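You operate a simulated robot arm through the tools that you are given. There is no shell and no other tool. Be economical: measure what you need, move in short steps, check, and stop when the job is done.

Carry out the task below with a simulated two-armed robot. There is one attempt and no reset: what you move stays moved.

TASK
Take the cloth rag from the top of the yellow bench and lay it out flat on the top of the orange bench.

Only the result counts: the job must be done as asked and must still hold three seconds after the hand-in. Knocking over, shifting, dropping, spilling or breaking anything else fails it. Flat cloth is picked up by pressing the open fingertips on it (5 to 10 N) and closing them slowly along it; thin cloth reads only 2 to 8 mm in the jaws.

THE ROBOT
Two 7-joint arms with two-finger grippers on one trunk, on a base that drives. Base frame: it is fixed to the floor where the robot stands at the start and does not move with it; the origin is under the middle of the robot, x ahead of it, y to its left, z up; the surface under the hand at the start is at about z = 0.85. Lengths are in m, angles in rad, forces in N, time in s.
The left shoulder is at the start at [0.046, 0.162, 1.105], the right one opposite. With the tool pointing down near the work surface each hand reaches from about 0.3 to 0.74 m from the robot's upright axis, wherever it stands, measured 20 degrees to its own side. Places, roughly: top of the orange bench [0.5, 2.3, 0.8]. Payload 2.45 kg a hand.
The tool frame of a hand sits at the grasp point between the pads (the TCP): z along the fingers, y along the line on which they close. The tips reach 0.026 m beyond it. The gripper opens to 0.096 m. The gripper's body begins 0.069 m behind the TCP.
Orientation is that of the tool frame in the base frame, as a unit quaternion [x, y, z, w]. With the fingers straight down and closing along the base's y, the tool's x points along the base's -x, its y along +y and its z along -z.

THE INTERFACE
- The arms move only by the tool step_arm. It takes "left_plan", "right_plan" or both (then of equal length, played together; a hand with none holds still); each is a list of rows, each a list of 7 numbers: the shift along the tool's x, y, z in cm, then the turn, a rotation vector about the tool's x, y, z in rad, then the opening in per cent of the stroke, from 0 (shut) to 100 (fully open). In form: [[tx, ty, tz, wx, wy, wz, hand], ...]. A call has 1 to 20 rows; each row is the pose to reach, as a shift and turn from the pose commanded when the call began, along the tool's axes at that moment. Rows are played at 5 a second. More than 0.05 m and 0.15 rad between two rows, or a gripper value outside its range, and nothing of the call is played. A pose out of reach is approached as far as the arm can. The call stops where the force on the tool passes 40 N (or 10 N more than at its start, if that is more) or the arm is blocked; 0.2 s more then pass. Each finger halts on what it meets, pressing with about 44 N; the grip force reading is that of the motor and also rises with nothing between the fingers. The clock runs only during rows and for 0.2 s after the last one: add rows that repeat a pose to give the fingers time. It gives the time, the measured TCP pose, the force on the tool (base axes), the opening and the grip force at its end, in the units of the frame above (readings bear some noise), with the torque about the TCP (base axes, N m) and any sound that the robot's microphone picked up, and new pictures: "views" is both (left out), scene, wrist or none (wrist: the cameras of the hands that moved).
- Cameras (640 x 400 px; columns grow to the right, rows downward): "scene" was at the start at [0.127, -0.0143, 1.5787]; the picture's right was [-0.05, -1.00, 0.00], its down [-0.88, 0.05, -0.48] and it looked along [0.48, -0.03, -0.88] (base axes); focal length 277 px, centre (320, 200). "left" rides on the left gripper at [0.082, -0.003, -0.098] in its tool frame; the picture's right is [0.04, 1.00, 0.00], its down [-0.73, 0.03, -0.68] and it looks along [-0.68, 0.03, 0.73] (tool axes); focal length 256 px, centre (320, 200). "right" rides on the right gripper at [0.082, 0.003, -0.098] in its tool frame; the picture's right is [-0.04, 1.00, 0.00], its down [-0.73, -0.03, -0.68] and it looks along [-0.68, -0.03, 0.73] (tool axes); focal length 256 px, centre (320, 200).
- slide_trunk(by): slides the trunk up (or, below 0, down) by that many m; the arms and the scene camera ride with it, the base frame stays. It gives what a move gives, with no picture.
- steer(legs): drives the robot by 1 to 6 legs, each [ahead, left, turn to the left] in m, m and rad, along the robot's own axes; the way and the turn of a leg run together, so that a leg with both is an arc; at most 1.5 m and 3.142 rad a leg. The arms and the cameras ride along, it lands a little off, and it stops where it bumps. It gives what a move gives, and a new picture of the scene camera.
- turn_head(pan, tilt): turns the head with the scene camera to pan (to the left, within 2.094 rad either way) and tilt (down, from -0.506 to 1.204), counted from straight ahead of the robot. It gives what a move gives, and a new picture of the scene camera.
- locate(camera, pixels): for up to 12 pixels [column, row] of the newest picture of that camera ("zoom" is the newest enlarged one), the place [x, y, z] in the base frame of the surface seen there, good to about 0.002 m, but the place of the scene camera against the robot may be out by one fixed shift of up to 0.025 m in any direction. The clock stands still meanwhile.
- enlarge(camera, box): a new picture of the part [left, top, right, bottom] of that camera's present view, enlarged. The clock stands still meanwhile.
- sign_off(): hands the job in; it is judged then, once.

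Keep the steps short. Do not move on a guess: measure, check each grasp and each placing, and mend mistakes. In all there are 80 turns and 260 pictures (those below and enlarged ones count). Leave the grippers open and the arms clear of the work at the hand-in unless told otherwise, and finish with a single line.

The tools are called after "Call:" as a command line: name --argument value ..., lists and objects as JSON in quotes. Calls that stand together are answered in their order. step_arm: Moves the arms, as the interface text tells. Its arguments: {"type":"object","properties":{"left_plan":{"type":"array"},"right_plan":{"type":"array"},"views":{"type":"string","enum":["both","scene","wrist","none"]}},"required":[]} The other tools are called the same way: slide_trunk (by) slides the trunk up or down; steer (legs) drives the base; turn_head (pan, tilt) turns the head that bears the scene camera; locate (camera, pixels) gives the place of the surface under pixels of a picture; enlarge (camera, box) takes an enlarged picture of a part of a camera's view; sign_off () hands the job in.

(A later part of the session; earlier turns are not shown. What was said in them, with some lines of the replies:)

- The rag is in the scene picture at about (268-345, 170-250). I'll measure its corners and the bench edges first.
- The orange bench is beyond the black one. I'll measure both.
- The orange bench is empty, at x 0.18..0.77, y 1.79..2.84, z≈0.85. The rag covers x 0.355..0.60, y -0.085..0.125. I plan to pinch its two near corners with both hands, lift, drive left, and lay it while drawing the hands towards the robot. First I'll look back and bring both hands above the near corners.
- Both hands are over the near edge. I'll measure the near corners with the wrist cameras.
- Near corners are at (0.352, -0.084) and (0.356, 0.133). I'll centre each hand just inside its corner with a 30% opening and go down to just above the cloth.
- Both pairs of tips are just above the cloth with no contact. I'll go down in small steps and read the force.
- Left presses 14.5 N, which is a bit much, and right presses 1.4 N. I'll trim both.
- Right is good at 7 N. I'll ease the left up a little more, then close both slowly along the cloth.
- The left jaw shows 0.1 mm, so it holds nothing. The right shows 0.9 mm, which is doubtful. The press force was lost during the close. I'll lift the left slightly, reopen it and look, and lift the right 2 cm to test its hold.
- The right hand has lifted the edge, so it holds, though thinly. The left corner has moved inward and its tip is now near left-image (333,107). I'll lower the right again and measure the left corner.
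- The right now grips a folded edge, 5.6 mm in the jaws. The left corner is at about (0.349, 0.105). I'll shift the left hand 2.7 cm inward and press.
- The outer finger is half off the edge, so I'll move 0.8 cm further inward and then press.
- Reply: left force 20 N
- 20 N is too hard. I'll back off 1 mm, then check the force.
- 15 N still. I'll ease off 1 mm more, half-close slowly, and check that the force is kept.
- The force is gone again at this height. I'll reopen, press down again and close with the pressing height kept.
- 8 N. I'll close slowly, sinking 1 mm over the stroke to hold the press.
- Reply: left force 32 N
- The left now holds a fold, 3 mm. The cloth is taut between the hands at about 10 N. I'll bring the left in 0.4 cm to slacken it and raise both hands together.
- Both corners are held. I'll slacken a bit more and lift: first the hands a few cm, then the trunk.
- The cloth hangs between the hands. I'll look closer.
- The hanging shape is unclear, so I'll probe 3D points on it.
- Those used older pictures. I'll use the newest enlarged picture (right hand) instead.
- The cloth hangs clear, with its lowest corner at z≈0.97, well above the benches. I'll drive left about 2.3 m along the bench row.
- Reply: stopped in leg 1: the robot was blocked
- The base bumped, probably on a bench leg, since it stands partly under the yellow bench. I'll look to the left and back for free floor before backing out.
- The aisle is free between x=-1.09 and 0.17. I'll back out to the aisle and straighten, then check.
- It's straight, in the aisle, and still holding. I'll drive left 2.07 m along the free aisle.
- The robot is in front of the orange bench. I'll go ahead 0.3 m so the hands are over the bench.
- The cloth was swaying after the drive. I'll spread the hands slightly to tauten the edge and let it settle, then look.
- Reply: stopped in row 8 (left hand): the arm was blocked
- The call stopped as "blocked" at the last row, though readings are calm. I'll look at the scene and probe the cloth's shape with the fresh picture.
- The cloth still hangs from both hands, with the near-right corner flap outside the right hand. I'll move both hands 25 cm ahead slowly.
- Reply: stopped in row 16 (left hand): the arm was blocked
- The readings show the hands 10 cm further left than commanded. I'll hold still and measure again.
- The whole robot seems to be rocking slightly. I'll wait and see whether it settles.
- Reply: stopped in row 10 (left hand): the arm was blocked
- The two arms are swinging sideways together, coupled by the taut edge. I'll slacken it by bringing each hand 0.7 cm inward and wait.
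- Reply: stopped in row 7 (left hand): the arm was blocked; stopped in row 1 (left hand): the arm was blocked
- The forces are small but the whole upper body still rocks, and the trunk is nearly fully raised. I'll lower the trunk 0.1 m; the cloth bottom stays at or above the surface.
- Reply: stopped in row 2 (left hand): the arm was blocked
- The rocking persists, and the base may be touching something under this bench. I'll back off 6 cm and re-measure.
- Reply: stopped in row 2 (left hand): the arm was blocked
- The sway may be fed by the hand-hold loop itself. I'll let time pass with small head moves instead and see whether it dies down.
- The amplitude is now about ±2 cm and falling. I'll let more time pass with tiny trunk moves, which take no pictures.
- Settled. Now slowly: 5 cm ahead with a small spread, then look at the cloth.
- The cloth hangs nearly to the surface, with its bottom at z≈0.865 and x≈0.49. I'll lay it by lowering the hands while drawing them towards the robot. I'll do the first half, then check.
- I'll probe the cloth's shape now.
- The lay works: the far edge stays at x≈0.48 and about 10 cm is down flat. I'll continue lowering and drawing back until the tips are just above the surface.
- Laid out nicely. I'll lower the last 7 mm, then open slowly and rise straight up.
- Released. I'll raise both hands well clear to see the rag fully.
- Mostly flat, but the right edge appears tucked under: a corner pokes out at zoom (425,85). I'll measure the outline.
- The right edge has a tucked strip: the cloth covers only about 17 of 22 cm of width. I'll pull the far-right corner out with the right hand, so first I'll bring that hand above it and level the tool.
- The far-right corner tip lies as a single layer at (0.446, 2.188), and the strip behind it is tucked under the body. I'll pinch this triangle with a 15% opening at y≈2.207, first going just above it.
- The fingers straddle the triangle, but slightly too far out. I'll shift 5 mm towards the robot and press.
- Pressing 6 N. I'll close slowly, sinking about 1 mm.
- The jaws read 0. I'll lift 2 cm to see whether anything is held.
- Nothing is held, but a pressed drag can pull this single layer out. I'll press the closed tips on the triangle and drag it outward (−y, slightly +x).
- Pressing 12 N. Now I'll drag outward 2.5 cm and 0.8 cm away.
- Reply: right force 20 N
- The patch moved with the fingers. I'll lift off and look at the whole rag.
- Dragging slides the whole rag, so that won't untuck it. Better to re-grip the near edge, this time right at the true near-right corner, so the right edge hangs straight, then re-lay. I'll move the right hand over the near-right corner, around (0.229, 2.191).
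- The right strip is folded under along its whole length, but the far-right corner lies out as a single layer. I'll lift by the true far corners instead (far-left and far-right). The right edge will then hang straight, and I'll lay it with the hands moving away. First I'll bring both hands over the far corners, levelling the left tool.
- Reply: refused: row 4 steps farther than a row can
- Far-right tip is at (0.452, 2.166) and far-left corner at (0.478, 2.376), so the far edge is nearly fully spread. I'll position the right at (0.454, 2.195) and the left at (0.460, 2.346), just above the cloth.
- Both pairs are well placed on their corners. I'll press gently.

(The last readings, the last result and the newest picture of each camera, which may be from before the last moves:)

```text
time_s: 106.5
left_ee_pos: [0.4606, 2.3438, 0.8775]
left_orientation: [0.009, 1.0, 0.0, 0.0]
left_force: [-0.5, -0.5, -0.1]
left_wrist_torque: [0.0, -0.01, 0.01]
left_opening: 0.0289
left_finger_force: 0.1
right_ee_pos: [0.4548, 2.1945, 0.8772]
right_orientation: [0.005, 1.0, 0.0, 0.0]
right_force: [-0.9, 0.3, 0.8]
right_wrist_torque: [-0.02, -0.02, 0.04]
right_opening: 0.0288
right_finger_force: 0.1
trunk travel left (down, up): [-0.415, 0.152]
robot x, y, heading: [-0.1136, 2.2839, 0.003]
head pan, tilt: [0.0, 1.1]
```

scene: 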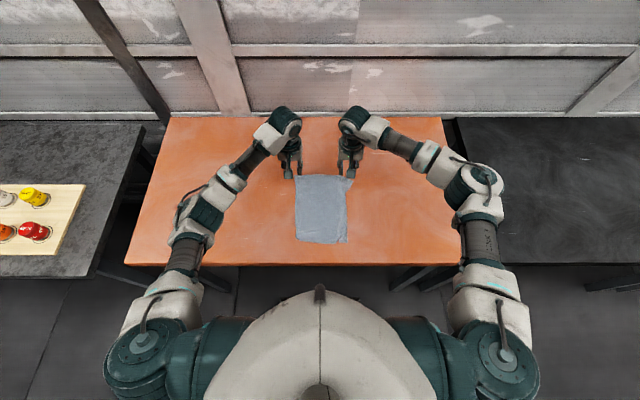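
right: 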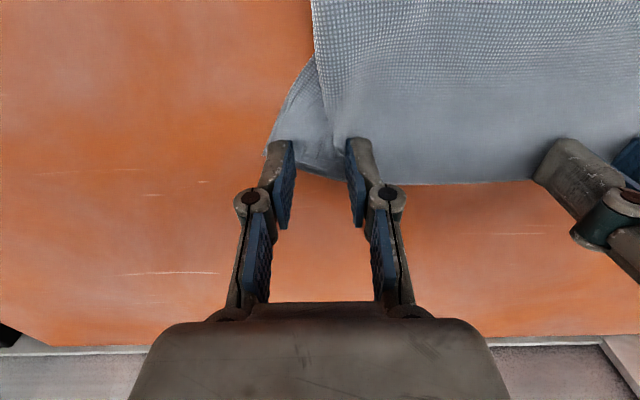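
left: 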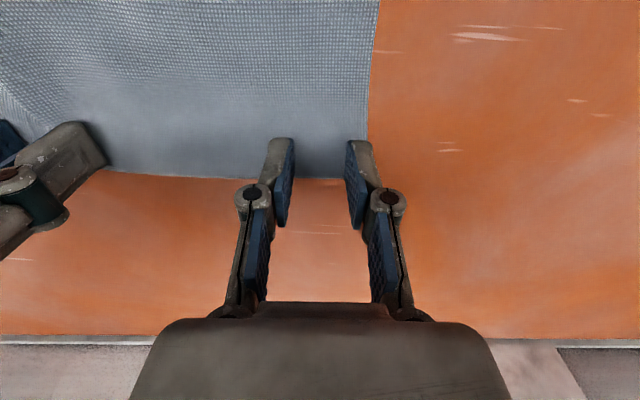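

Call:
step_arm --right_plan '[[0, 0, 0.06, 0, 0, 0, 30], [0, 0, 0.13, 0, 0, 0, 30], [0, 0, 0.13, 0, 0, 0, 30]]' --left_plan '[[0, 0, 0.06, 0, 0, 0, 30], [0, 0, 0.13, 0, 0, 0, 30], [0, 0, 0.13, 0, 0, 0, 30]]' --views "none"

```text
time_s: 107.3
left_ee_pos: [0.4601, 2.3417, 0.8777]
left_orientation: [0.009, 1.0, 0.0, 0.001]
left_force: [0.6, 0.8, 8.3]
left_wrist_torque: [0.08, -0.05, -0.03]
left_opening: 0.029
left_finger_force: 0.2
right_ee_pos: [0.454, 2.194, 0.8776]
right_orientation: [0.006, 1.0, 0.001, 0.0]
right_force: [1.4, -0.4, 1.1]
right_wrist_torque: [-0.06, 0.01, 0.01]
right_opening: 0.0288
right_finger_force: 0.0
trunk travel left (down, up): [-0.415, 0.152]
robot x, y, heading: [-0.1101, 2.282, 0.005]
head pan, tilt: [0.0, 1.1]
```

Left is at 8 N. Right needs a little more. I'll close the left slowly while the right goes down.

Call:
step_arm --right_plan '[[0, 0, 0.06, 0, 0, 0, 30], [0, 0, 0.1, 0, 0, 0, 30], [0, 0, 0.1, 0, 0, 0, 30], [0, 0, 0.1, 0, 0, 0, 30], [0, 0, 0.1, 0, 0, 0, 30], [0, 0, 0.1, 0, 0, 0, 30], [0, 0, 0.1, 0, 0, 0, 30], [0, 0, 0.1, 0, 0, 0, 30], [0, 0, 0.1, 0, 0, 0, 30], [0, 0, 0.1, 0, 0, 0, 30], [0, 0, 0.1, 0, 0, 0, 30], [0, 0, 0.1, 0, 0, 0, 30]]' --left_plan '[[0, 0, 0, 0, 0, 0, 27], [0, 0, 0.02, 0, 0, 0, 24], [0, 0, 0.04, 0, 0, 0, 21], [0, 0, 0.06, 0, 0, 0, 18], [0, 0, 0.08, 0, 0, 0, 15], [0, 0, 0.09, 0, 0, 0, 12], [0, 0, 0.1, 0, 0, 0, 9], [0, 0, 0.11, 0, 0, 0, 6], [0, 0, 0.12, 0, 0, 0, 3], [0, 0, 0.12, 0, 0, 0, 0], [0, 0, 0.12, 0, 0, 0, 0], [0, 0, 0.12, 0, 0, 0, 0]]' --views "wrist"

```text
time_s: 109.9
left_ee_pos: [0.4593, 2.3439, 0.8771]
left_orientation: [0.008, 1.0, -0.001, 0.001]
left_force: [-1.1, -3.8, 12.1]
left_wrist_torque: [-0.21, 0.0, 0.0]
left_opening: 0.0012
left_finger_force: 27.9
right_ee_pos: [0.4528, 2.1939, 0.8774]
right_orientation: [0.006, 1.0, 0.002, 0.001]
right_force: [0.4, 3.0, 12.9]
right_wrist_torque: [0.08, 0.06, -0.01]
right_opening: 0.0282
right_finger_force: 0.1
trunk travel left (down, up): [-0.415, 0.152]
robot x, y, heading: [-0.108, 2.2802, 0.002]
head pan, tilt: [0.0, 1.1]
```

right: 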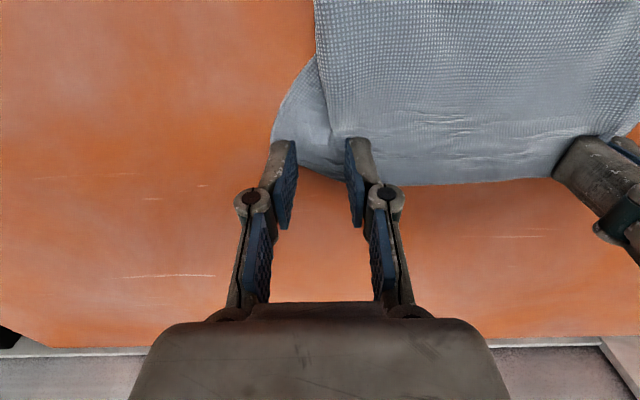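
left: 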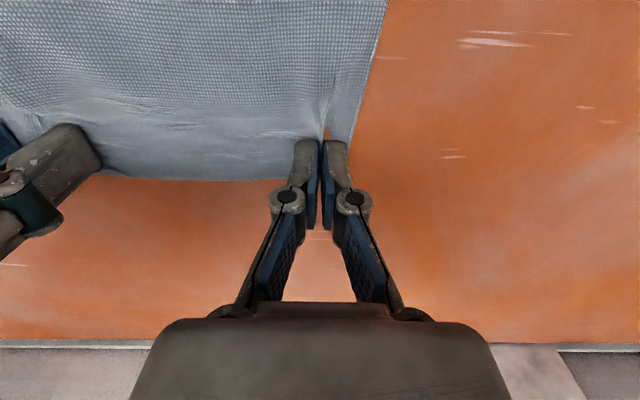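

The left grips a fold with tension lines visible. The right presses 13 N, so I'll close it slowly.

Call:
step_arm --right_plan '[[0, 0, 0, 0, 0, 0, 27], [0, 0, 0.01, 0, 0, 0, 24], [0, 0, 0.03, 0, 0, 0, 21], [0, 0, 0.05, 0, 0, 0, 18], [0, 0, 0.07, 0, 0, 0, 15], [0, 0, 0.09, 0, 0, 0, 12], [0, 0, 0.1, 0, 0, 0, 9], [0, 0, 0.11, 0, 0, 0, 6], [0, 0, 0.12, 0, 0, 0, 3], [0, 0, 0.12, 0, 0, 0, 0], [0, 0, 0.12, 0, 0, 0, 0], [0, 0, 0.12, 0, 0, 0, 0]]' --views "wrist"

```text
time_s: 112.5
left_ee_pos: [0.4597, 2.344, 0.8764]
left_orientation: [0.009, 1.0, 0.0, 0.001]
left_force: [0.8, -5.2, 3.3]
left_wrist_torque: [-0.35, 0.04, 0.03]
left_opening: 0.0018
left_finger_force: 27.9
right_ee_pos: [0.4527, 2.1951, 0.876]
right_orientation: [0.007, 1.0, 0.001, 0.001]
right_force: [0.2, 6.3, 19.9]
right_wrist_torque: [0.17, 0.0, 0.05]
right_opening: 0.0031
right_finger_force: 30.2
trunk travel left (down, up): [-0.415, 0.152]
robot x, y, heading: [-0.1172, 2.2796, 0.002]
head pan, tilt: [0.0, 1.1]
```

right: 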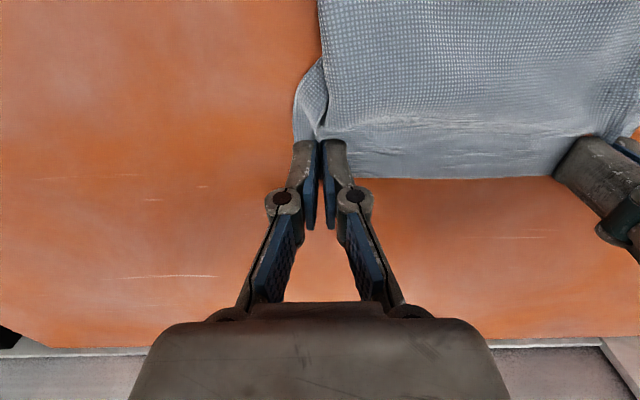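

Both corners are held: left 1.8 mm, right 3.1 mm, tension 6 N. I'll lift 27 cm while drawing back so the rag hangs free.

Call:
step_arm --right_plan '[[0, 0.15, -1, 0, 0, 0, 0], [0, 0.15, -3, 0, 0, 0, 0], [1, 0.15, -5, 0, 0, 0, 0], [2, 0.15, -7.5, 0, 0, 0, 0], [4, 0.15, -10, 0, 0, 0, 0], [6, 0.15, -13, 0, 0, 0, 0], [8, 0.15, -16, 0, 0, 0, 0], [10, 0.15, -19, 0, 0, 0, 0], [12, 0.15, -22, 0, 0, 0, 0], [14, 0.15, -25, 0, 0, 0, 0], [15, 0.15, -27, 0, 0, 0, 0], [15.5, 0.15, -28, 0, 0, 0, 0], [15.5, 0.15, -28, 0, 0, 0, 0], [15.5, 0.15, -28, 0, 0, 0, 0]]' --left_plan '[[0, -0.15, -1, 0, 0, 0, 0], [0, -0.15, -3, 0, 0, 0, 0], [1, -0.15, -5, 0, 0, 0, 0], [2, -0.15, -7.5, 0, 0, 0, 0], [4, -0.15, -10, 0, 0, 0, 0], [6, -0.15, -13, 0, 0, 0, 0], [8, -0.15, -16, 0, 0, 0, 0], [10, -0.15, -19, 0, 0, 0, 0], [12, -0.15, -22, 0, 0, 0, 0], [14, -0.15, -25, 0, 0, 0, 0], [15, -0.15, -27, 0, 0, 0, 0], [15.5, -0.15, -28, 0, 0, 0, 0], [15.5, -0.15, -28, 0, 0, 0, 0], [15.5, -0.15, -28, 0, 0, 0, 0]]' --views "both"

Call:
enlarge --camera "scene" --box '[240, 150, 400, 280]'

```text
time_s: 115.5
left_ee_pos: [0.3042, 2.3444, 1.155]
left_orientation: [0.009, 1.0, 0.0, 0.0]
left_force: [0.1, 0.5, 3.4]
left_wrist_torque: [0.01, -0.01, 0.02]
left_opening: 0.0026
left_finger_force: 31.2
right_ee_pos: [0.2995, 2.1962, 1.1552]
right_orientation: [0.006, 1.0, 0.001, -0.001]
right_force: [1.1, 0.3, 0.3]
right_wrist_torque: [-0.01, 0.0, 0.02]
right_opening: 0.0025
right_finger_force: 29.6
trunk travel left (down, up): [-0.415, 0.152]
robot x, y, heading: [-0.1113, 2.2841, -0.002]
head pan, tilt: [0.0, 1.1]
```

scene: 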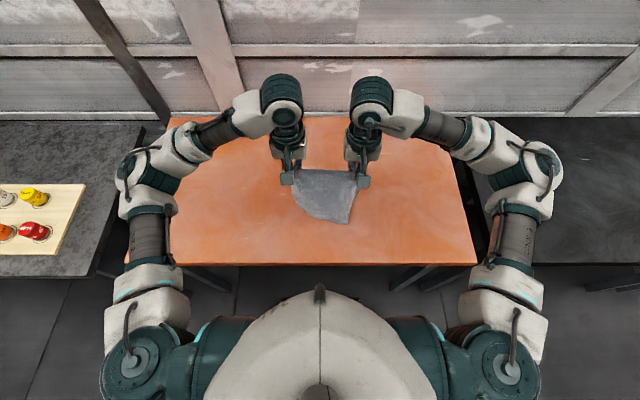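
right: 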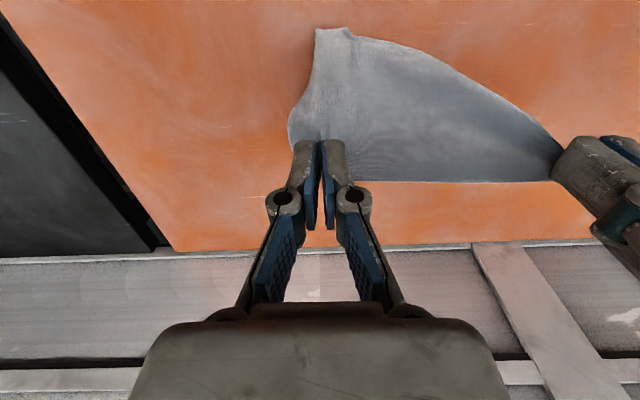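
left: 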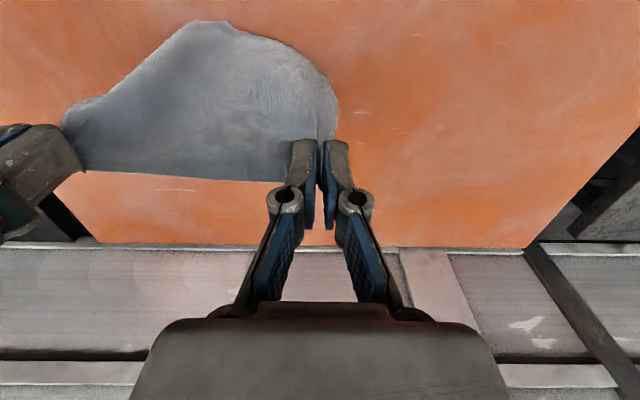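

```text
3.08 times, centred on (320, 215) of scene
```

zoom: 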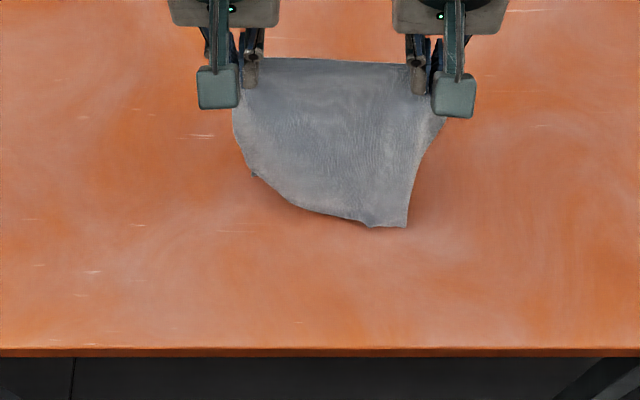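

The rag now hangs wide. The lower-left looks curled, so I'll probe the shape.

Call:
locate --camera "left" --pixels '[[225, 25], [185, 40], [300, 55], [335, 100], [325, 130], [270, 50], [200, 100], [75, 115], [80, 155], [140, 70], [290, 130]]'

Call:
locate --camera "right" --pixels '[[318, 32], [348, 32], [400, 48], [470, 80], [540, 130], [290, 120], [310, 70], [400, 100], [540, 170], [350, 170]]'

Call:
enlarge --camera "scene" --box '[280, 155, 370, 230]'

```text
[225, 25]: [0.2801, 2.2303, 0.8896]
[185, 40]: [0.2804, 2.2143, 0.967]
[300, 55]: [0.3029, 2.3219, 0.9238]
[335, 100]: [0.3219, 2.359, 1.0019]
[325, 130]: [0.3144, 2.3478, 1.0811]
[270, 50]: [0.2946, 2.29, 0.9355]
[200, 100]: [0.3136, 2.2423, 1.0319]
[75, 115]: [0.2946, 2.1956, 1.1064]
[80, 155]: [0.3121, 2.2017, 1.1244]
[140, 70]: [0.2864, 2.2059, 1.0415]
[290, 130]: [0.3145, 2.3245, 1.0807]
```

```text
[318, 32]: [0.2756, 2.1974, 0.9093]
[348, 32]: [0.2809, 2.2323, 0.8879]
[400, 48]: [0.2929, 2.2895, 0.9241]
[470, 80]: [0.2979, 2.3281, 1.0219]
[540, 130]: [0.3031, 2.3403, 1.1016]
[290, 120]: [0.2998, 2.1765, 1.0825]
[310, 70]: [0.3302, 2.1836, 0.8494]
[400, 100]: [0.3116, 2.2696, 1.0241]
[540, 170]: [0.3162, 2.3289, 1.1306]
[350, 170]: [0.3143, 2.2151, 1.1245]
```

```text
5.33 times, centred on (325, 192) of scene
```

zoom: 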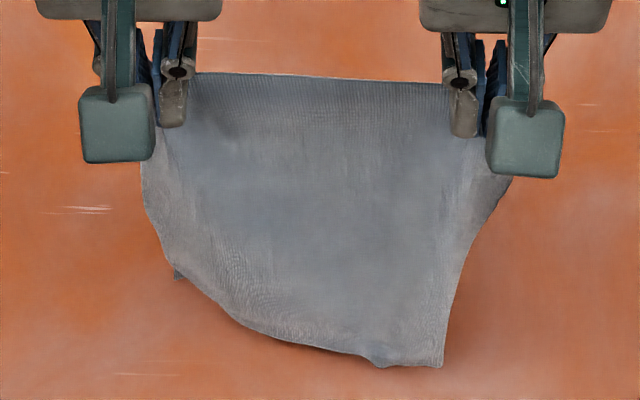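

The near-left bottom corner curls to the back. I'll give it a small up-down shake and let it settle.

Call:
step_arm --right_plan '[[0, 0, -2.5, 0, 0, 0, 0], [0, 0, 0.5, 0, 0, 0, 0], [0, 0, -2.5, 0, 0, 0, 0], [0, 0, 0.5, 0, 0, 0, 0], [0, 0, -2.5, 0, 0, 0, 0], [0, 0, -1, 0, 0, 0, 0], [0, 0, -1, 0, 0, 0, 0], [0, 0, -1, 0, 0, 0, 0], [0, 0, -1, 0, 0, 0, 0], [0, 0, -1, 0, 0, 0, 0], [0, 0, -1, 0, 0, 0, 0]]' --left_plan '[[0, 0, -2.5, 0, 0, 0, 0], [0, 0, 0.5, 0, 0, 0, 0], [0, 0, -2.5, 0, 0, 0, 0], [0, 0, 0.5, 0, 0, 0, 0], [0, 0, -2.5, 0, 0, 0, 0], [0, 0, -1, 0, 0, 0, 0], [0, 0, -1, 0, 0, 0, 0], [0, 0, -1, 0, 0, 0, 0], [0, 0, -1, 0, 0, 0, 0], [0, 0, -1, 0, 0, 0, 0], [0, 0, -1, 0, 0, 0, 0]]' --views "wrist"

Call:
enlarge --camera "scene" --box '[280, 150, 370, 240]'

```text
time_s: 117.9
left_ee_pos: [0.3059, 2.3449, 1.1643]
left_orientation: [0.008, 1.0, 0.0, 0.0]
left_force: [-0.6, 0.4, -0.1]
left_wrist_torque: [-0.05, -0.01, -0.03]
left_opening: 0.0011
left_finger_force: 28.0
right_ee_pos: [0.2989, 2.1971, 1.1655]
right_orientation: [0.006, 1.0, 0.0, 0.0]
right_force: [0.9, -1.2, -4.0]
right_wrist_torque: [0.01, 0.0, 0.02]
right_opening: 0.0024
right_finger_force: 27.4
trunk travel left (down, up): [-0.415, 0.152]
robot x, y, heading: [-0.1154, 2.2802, 0.003]
head pan, tilt: [0.0, 1.1]
```

right: 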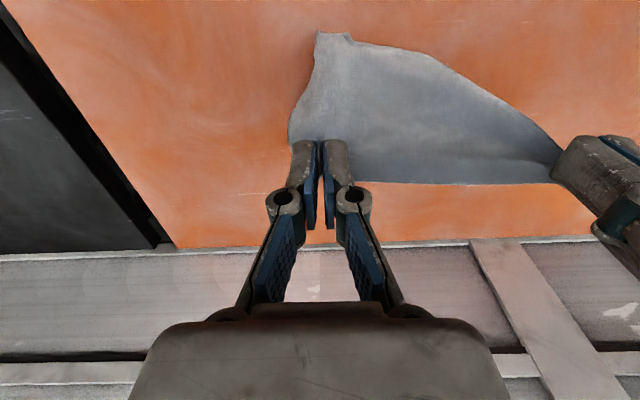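
left: 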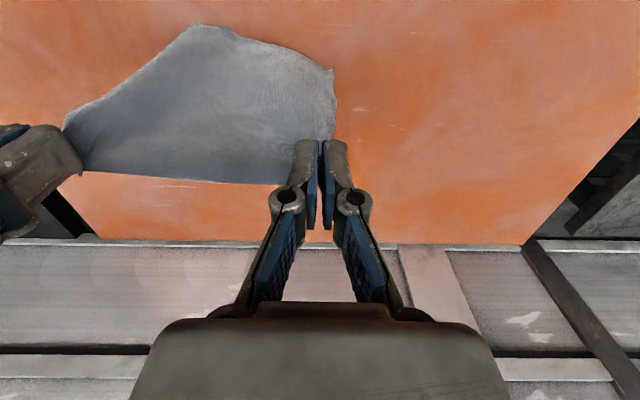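

```text
4.44 times, centred on (325, 195) of scene
```

zoom: 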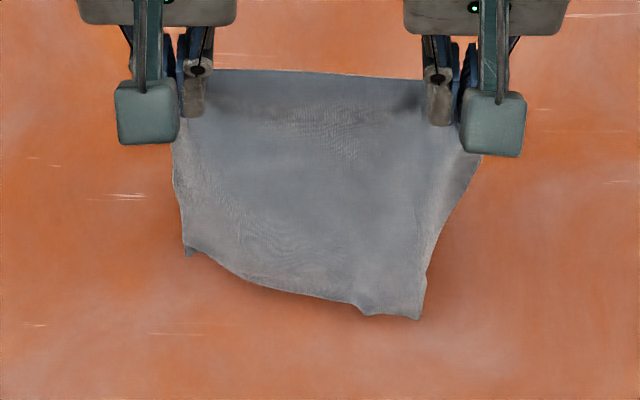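

Better: both side edges now hang down to visible corners. I'll check where the bottom edge is.

Call:
locate --camera "left" --pixels '[[331, 72], [325, 68], [300, 52], [240, 36], [200, 30], [334, 105]]'

Call:
locate --camera "right" --pixels '[[319, 36], [348, 38], [400, 52], [440, 68], [292, 115], [305, 80]]'

```text
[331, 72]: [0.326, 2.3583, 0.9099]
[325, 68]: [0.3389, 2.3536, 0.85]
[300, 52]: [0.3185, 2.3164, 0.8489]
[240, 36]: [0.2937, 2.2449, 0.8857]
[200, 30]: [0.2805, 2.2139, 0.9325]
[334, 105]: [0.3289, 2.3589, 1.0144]
```

```text
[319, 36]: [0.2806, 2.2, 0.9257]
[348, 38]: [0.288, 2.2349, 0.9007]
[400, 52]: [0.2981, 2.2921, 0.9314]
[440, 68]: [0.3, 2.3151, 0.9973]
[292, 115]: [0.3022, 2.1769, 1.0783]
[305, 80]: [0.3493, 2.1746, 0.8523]
```

The bottom edge is nearly straight, with its lowest point at z≈0.89. I'll shift back 5 cm, lower until the bottom touches, drag slightly away to draw the corners out, and begin laying. Then I'll check.

Call:
step_arm --right_plan '[[1.5, 0, 0, 0, 0, 0, 0], [3.5, 0, 0.5, 0, 0, 0, 0], [5, 0, 1.5, 0, 0, 0, 0], [5, 0, 3, 0, 0, 0, 0], [5, 0, 3, 0, 0, 0, 0], [5, 0, 3, 0, 0, 0, 0], [5, 0, 4, 0, 0, 0, 0], [4, 0, 5, 0, 0, 0, 0], [2, 0, 5.8, 0, 0, 0, 0], [0, 0, 6.5, 0, 0, 0, 0], [-2, 0, 7.3, 0, 0, 0, 0], [-4, 0, 8.3, 0, 0, 0, 0], [-5, 0, 9, 0, 0, 0, 0], [-5, 0, 9, 0, 0, 0, 0]]' --left_plan '[[1.5, 0, 0, 0, 0, 0, 0], [3.5, 0, 0.5, 0, 0, 0, 0], [5, 0, 1.5, 0, 0, 0, 0], [5, 0, 3, 0, 0, 0, 0], [5, 0, 3, 0, 0, 0, 0], [5, 0, 3, 0, 0, 0, 0], [5, 0, 4, 0, 0, 0, 0], [4, 0, 5, 0, 0, 0, 0], [2, 0, 5.8, 0, 0, 0, 0], [0, 0, 6.5, 0, 0, 0, 0], [-2, 0, 7.3, 0, 0, 0, 0], [-4, 0, 8.3, 0, 0, 0, 0], [-5, 0, 9, 0, 0, 0, 0], [-5, 0, 9, 0, 0, 0, 0]]' --views "both"

Call:
enlarge --camera "scene" --box '[260, 140, 390, 250]'

```text
time_s: 120.9
left_ee_pos: [0.3554, 2.3447, 1.0762]
left_orientation: [0.009, 1.0, 0.001, 0.0]
left_force: [-0.1, 0.8, -2.0]
left_wrist_torque: [-0.01, -0.05, 0.03]
left_opening: 0.0019
left_finger_force: 27.8
right_ee_pos: [0.3497, 2.1964, 1.0751]
right_orientation: [0.006, 1.0, 0.002, 0.0]
right_force: [-0.3, 0.8, 2.9]
right_wrist_torque: [0.01, -0.03, 0.0]
right_opening: 0.0027
right_finger_force: 30.6
trunk travel left (down, up): [-0.415, 0.152]
robot x, y, heading: [-0.1092, 2.2763, -0.003]
head pan, tilt: [0.0, 1.1]
```

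scene: 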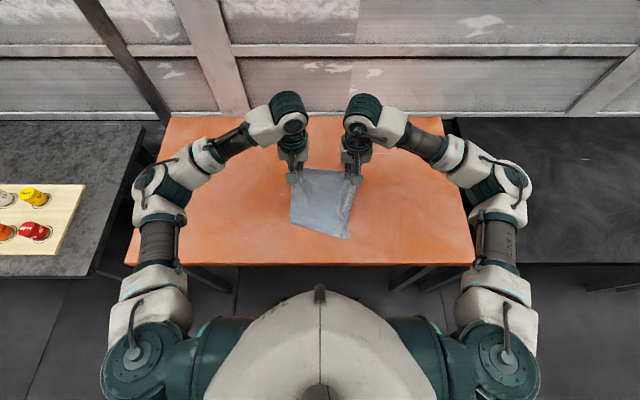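
right: 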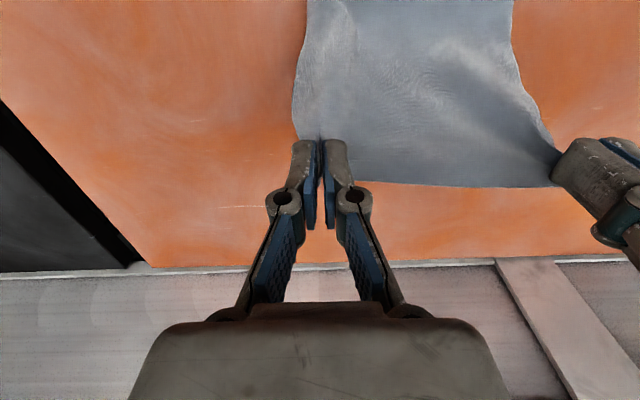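
left: 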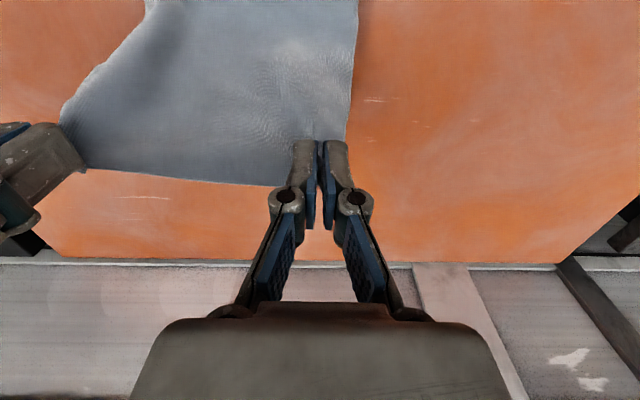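

```text
3.64 times, centred on (325, 195) of scene
```

zoom: 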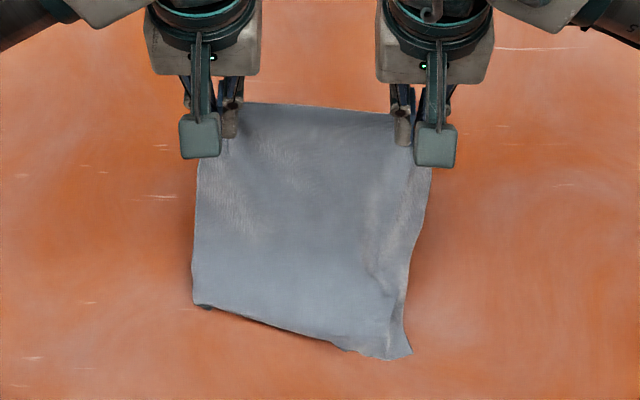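

The rag is leaning out well and nearly full width. I'll measure the bottom edge.

Call:
locate --camera "zoom" --pixels '[[195, 300], [210, 308], [340, 345], [385, 357], [410, 353], [405, 300], [200, 220], [300, 250]]'

```text
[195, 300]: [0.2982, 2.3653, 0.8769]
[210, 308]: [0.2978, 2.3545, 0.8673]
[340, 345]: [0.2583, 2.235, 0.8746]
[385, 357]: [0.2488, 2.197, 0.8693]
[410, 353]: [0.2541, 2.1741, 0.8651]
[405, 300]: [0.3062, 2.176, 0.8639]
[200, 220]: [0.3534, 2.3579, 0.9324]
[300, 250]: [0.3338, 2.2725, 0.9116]
```

I'll continue laying with the rag nearly taut, ending with a 2 cm drag away.

Call:
step_arm --right_plan '[[-1.5, 0, 0.6, 0, 0, 0, 0], [-3, 0, 1.3, 0, 0, 0, 0], [-5, 0, 2.5, 0, 0, 0, 0], [-7, 0, 4, 0, 0, 0, 0], [-9, 0, 6, 0, 0, 0, 0], [-11, 0, 8.5, 0, 0, 0, 0], [-12.7, 0, 11, 0, 0, 0, 0], [-14.2, 0, 13.5, 0, 0, 0, 0], [-15.5, 0, 16, 0, 0, 0, 0], [-16.3, 0, 18, 0, 0, 0, 0], [-17, 0, 19, 0, 0, 0, 0], [-17, 0, 19, 0, 0, 0, 0]]' --left_plan '[[-1.5, 0, 0.6, 0, 0, 0, 0], [-3, 0, 1.3, 0, 0, 0, 0], [-5, 0, 2.5, 0, 0, 0, 0], [-7, 0, 4, 0, 0, 0, 0], [-9, 0, 6, 0, 0, 0, 0], [-11, 0, 8.5, 0, 0, 0, 0], [-12.7, 0, 11, 0, 0, 0, 0], [-14.2, 0, 13.5, 0, 0, 0, 0], [-15.5, 0, 16, 0, 0, 0, 0], [-16.3, 0, 18, 0, 0, 0, 0], [-17, 0, 19, 0, 0, 0, 0], [-17, 0, 19, 0, 0, 0, 0]]' --views "both"

Call:
enlarge --camera "scene" --box '[260, 130, 390, 240]'

```text
time_s: 123.5
left_ee_pos: [0.5276, 2.3417, 0.8845]
left_orientation: [0.009, 1.0, 0.0, 0.0]
left_force: [-0.5, -3.0, -0.2]
left_wrist_torque: [-0.04, 0.01, -0.01]
left_opening: 0.0042
left_finger_force: 38.0
right_ee_pos: [0.5179, 2.1945, 0.8842]
right_orientation: [0.006, 1.0, 0.002, 0.0]
right_force: [-0.5, 1.0, 0.8]
right_wrist_torque: [-0.12, 0.03, 0.03]
right_opening: 0.001
right_finger_force: 32.6
trunk travel left (down, up): [-0.415, 0.152]
robot x, y, heading: [-0.1101, 2.2823, 0.002]
head pan, tilt: [0.0, 1.1]
```

scene: 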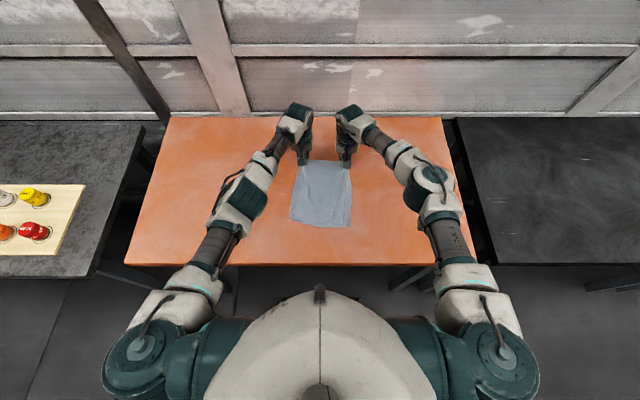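
right: 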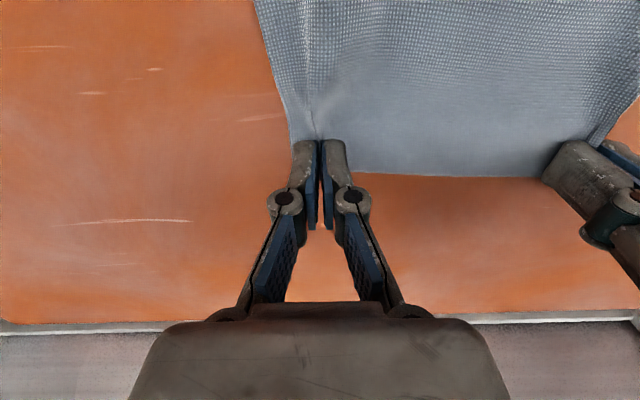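
left: 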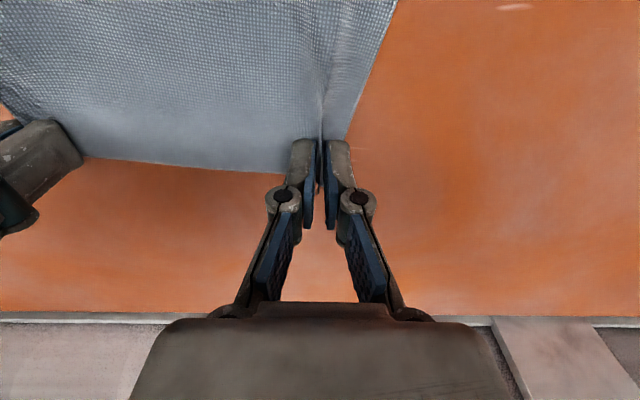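

```text
3.64 times, centred on (325, 185) of scene
```

zoom: 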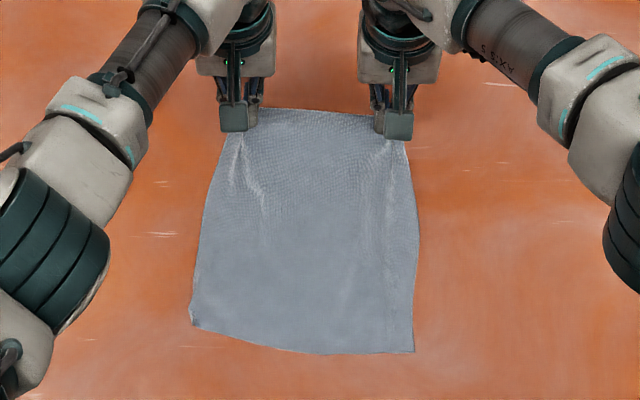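

Excellent: nearly a full rectangle. I'll lower 6 mm, release slowly and rise.

Call:
step_arm --left_plan '[[0, 0, 0.3, 0, 0, 0, 0], [0, 0, 0.6, 0, 0, 0, 0], [0, 0, 0.6, 0, 0, 0, 0], [0, 0, 0.6, 0, 0, 0, 5], [0, 0, 0.6, 0, 0, 0, 12], [0, 0, 0.6, 0, 0, 0, 20], [0, 0, 0.6, 0, 0, 0, 28], [0, 0, 0.4, 0, 0, 0, 28], [0, 0, -0.5, 0, 0, 0, 28], [0, 0, -3, 0, 0, 0, 28], [0, 0, -6, 0, 0, 0, 28], [0, 0, -9, 0, 0, 0, 28]]' --right_plan '[[0, 0, 0.3, 0, 0, 0, 0], [0, 0, 0.6, 0, 0, 0, 0], [0, 0, 0.6, 0, 0, 0, 0], [0, 0, 0.6, 0, 0, 0, 5], [0, 0, 0.6, 0, 0, 0, 12], [0, 0, 0.6, 0, 0, 0, 20], [0, 0, 0.6, 0, 0, 0, 28], [0, 0, 0.4, 0, 0, 0, 28], [0, 0, -0.5, 0, 0, 0, 28], [0, 0, -3, 0, 0, 0, 28], [0, 0, -6, 0, 0, 0, 28], [0, 0, -9, 0, 0, 0, 28]]' --views "both"

Call:
enlarge --camera "scene" --box '[260, 130, 390, 240]'

```text
time_s: 126.1
left_ee_pos: [0.5252, 2.341, 0.9762]
left_orientation: [0.009, 1.0, -0.001, 0.0]
left_force: [-0.7, 0.7, 0.3]
left_wrist_torque: [-0.02, 0.03, 0.01]
left_opening: 0.0269
left_finger_force: 0.2
right_ee_pos: [0.5182, 2.1931, 0.976]
right_orientation: [0.006, 1.0, 0.001, 0.001]
right_force: [-0.6, -0.5, 0.4]
right_wrist_torque: [0.0, 0.0, -0.03]
right_opening: 0.0269
right_finger_force: 0.1
trunk travel left (down, up): [-0.415, 0.152]
robot x, y, heading: [-0.1094, 2.2814, 0.006]
head pan, tilt: [0.0, 1.1]
```

scene: 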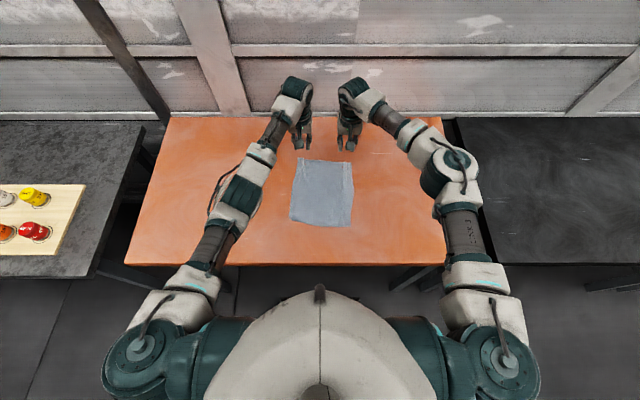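
right: 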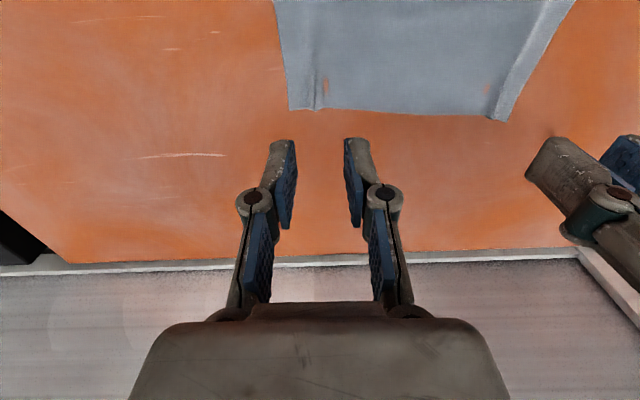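
left: 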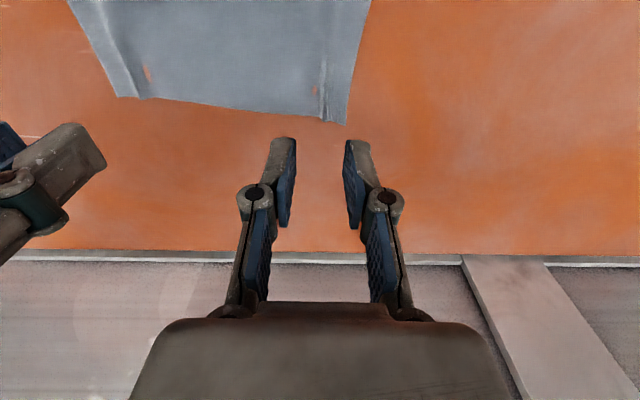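

```text
3.64 times, centred on (325, 185) of scene
```

zoom: 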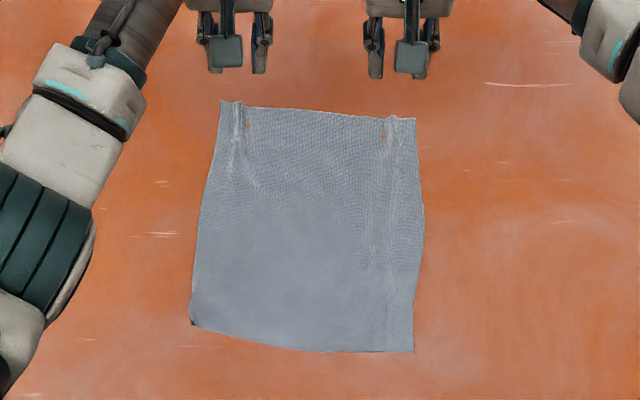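

The rag lies as a full rectangle with only small creases where it was pinched. I'll measure its outline and heights.

Call:
locate --camera "zoom" --pixels '[[221, 103], [414, 120], [412, 350], [193, 325], [237, 115], [391, 130], [385, 260], [420, 230], [300, 230], [320, 349], [200, 220], [245, 180]]'

Call:
enlarge --camera "right" --box '[260, 0, 580, 140]'

```text
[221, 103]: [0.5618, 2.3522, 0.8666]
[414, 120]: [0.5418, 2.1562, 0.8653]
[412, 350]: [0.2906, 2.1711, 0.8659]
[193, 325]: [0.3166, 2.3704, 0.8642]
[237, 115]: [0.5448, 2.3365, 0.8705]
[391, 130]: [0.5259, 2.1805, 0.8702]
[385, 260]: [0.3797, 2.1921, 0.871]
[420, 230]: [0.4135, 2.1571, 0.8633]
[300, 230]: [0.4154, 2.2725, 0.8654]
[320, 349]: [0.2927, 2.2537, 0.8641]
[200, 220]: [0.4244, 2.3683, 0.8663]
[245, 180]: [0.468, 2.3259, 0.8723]
```

```text
2.00 times, centred on (420, 70) of right
```

zoom: 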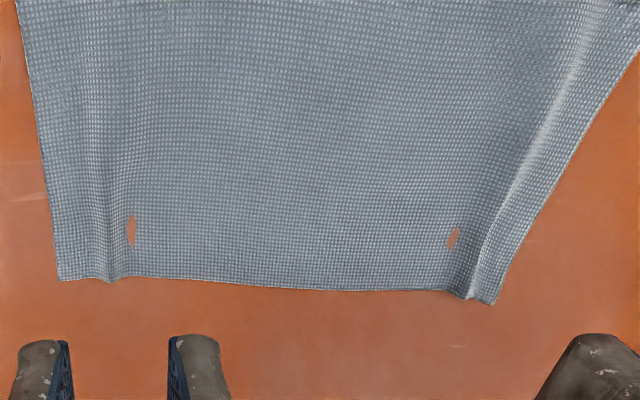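

It measures about 0.25 × 0.20 m and stands at most 7 mm above the surface, so it is flat. I'll open the grippers fully and move the arms clear.

Call:
step_arm --left_plan '[[0, 0, -3, 0, 0, 0, 50], [0, 2, -6, 0, 0, 0, 80], [0, 5, -9, 0, 0, 0, 100], [0, 8, -11, 0, 0, 0, 100], [0, 10, -12, 0, 0, 0, 100], [0, 10, -12, 0, 0, 0, 100]]' --right_plan '[[0, 0, -3, 0, 0, 0, 50], [0, -2, -6, 0, 0, 0, 80], [0, -5, -9, 0, 0, 0, 100], [0, -8, -11, 0, 0, 0, 100], [0, -10, -12, 0, 0, 0, 100], [0, -10, -12, 0, 0, 0, 100]]' --views "scene"

```text
time_s: 127.5
left_ee_pos: [0.5287, 2.4416, 1.0961]
left_orientation: [0.009, 1.0, 0.0, 0.0]
left_force: [-0.5, 0.6, -0.1]
left_wrist_torque: [-0.03, -0.02, -0.01]
left_opening: 0.096
left_finger_force: 0.1
right_ee_pos: [0.5187, 2.0958, 1.0939]
right_orientation: [0.006, 1.0, 0.001, -0.001]
right_force: [-0.3, -0.3, -0.6]
right_wrist_torque: [0.03, 0.01, 0.02]
right_opening: 0.0961
right_finger_force: 0.2
trunk travel left (down, up): [-0.415, 0.152]
robot x, y, heading: [-0.1169, 2.283, 0.004]
head pan, tilt: [0.0, 1.1]
```

scene: 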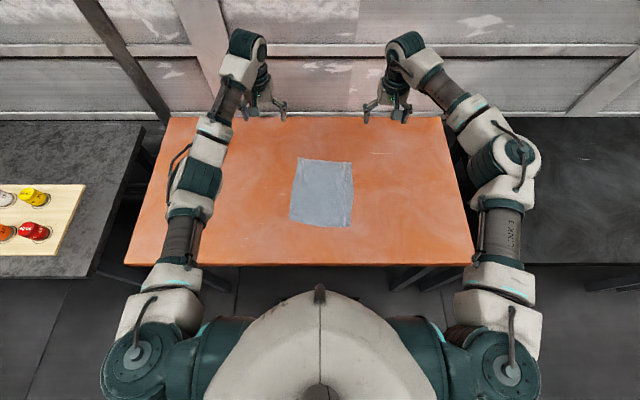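

The rag lies flat on the orange bench, the grippers are open and the arms are clear. Handing in.

Call:
sign_off

```text
The job is handed in.
```

The rag is off the yellow bench and lies flat on top of the orange bench, with small pinch creases and a slight tuck at one corner; on the way the robot's base bumped once beside the yellow bench, and I did not check whether that bench moved.
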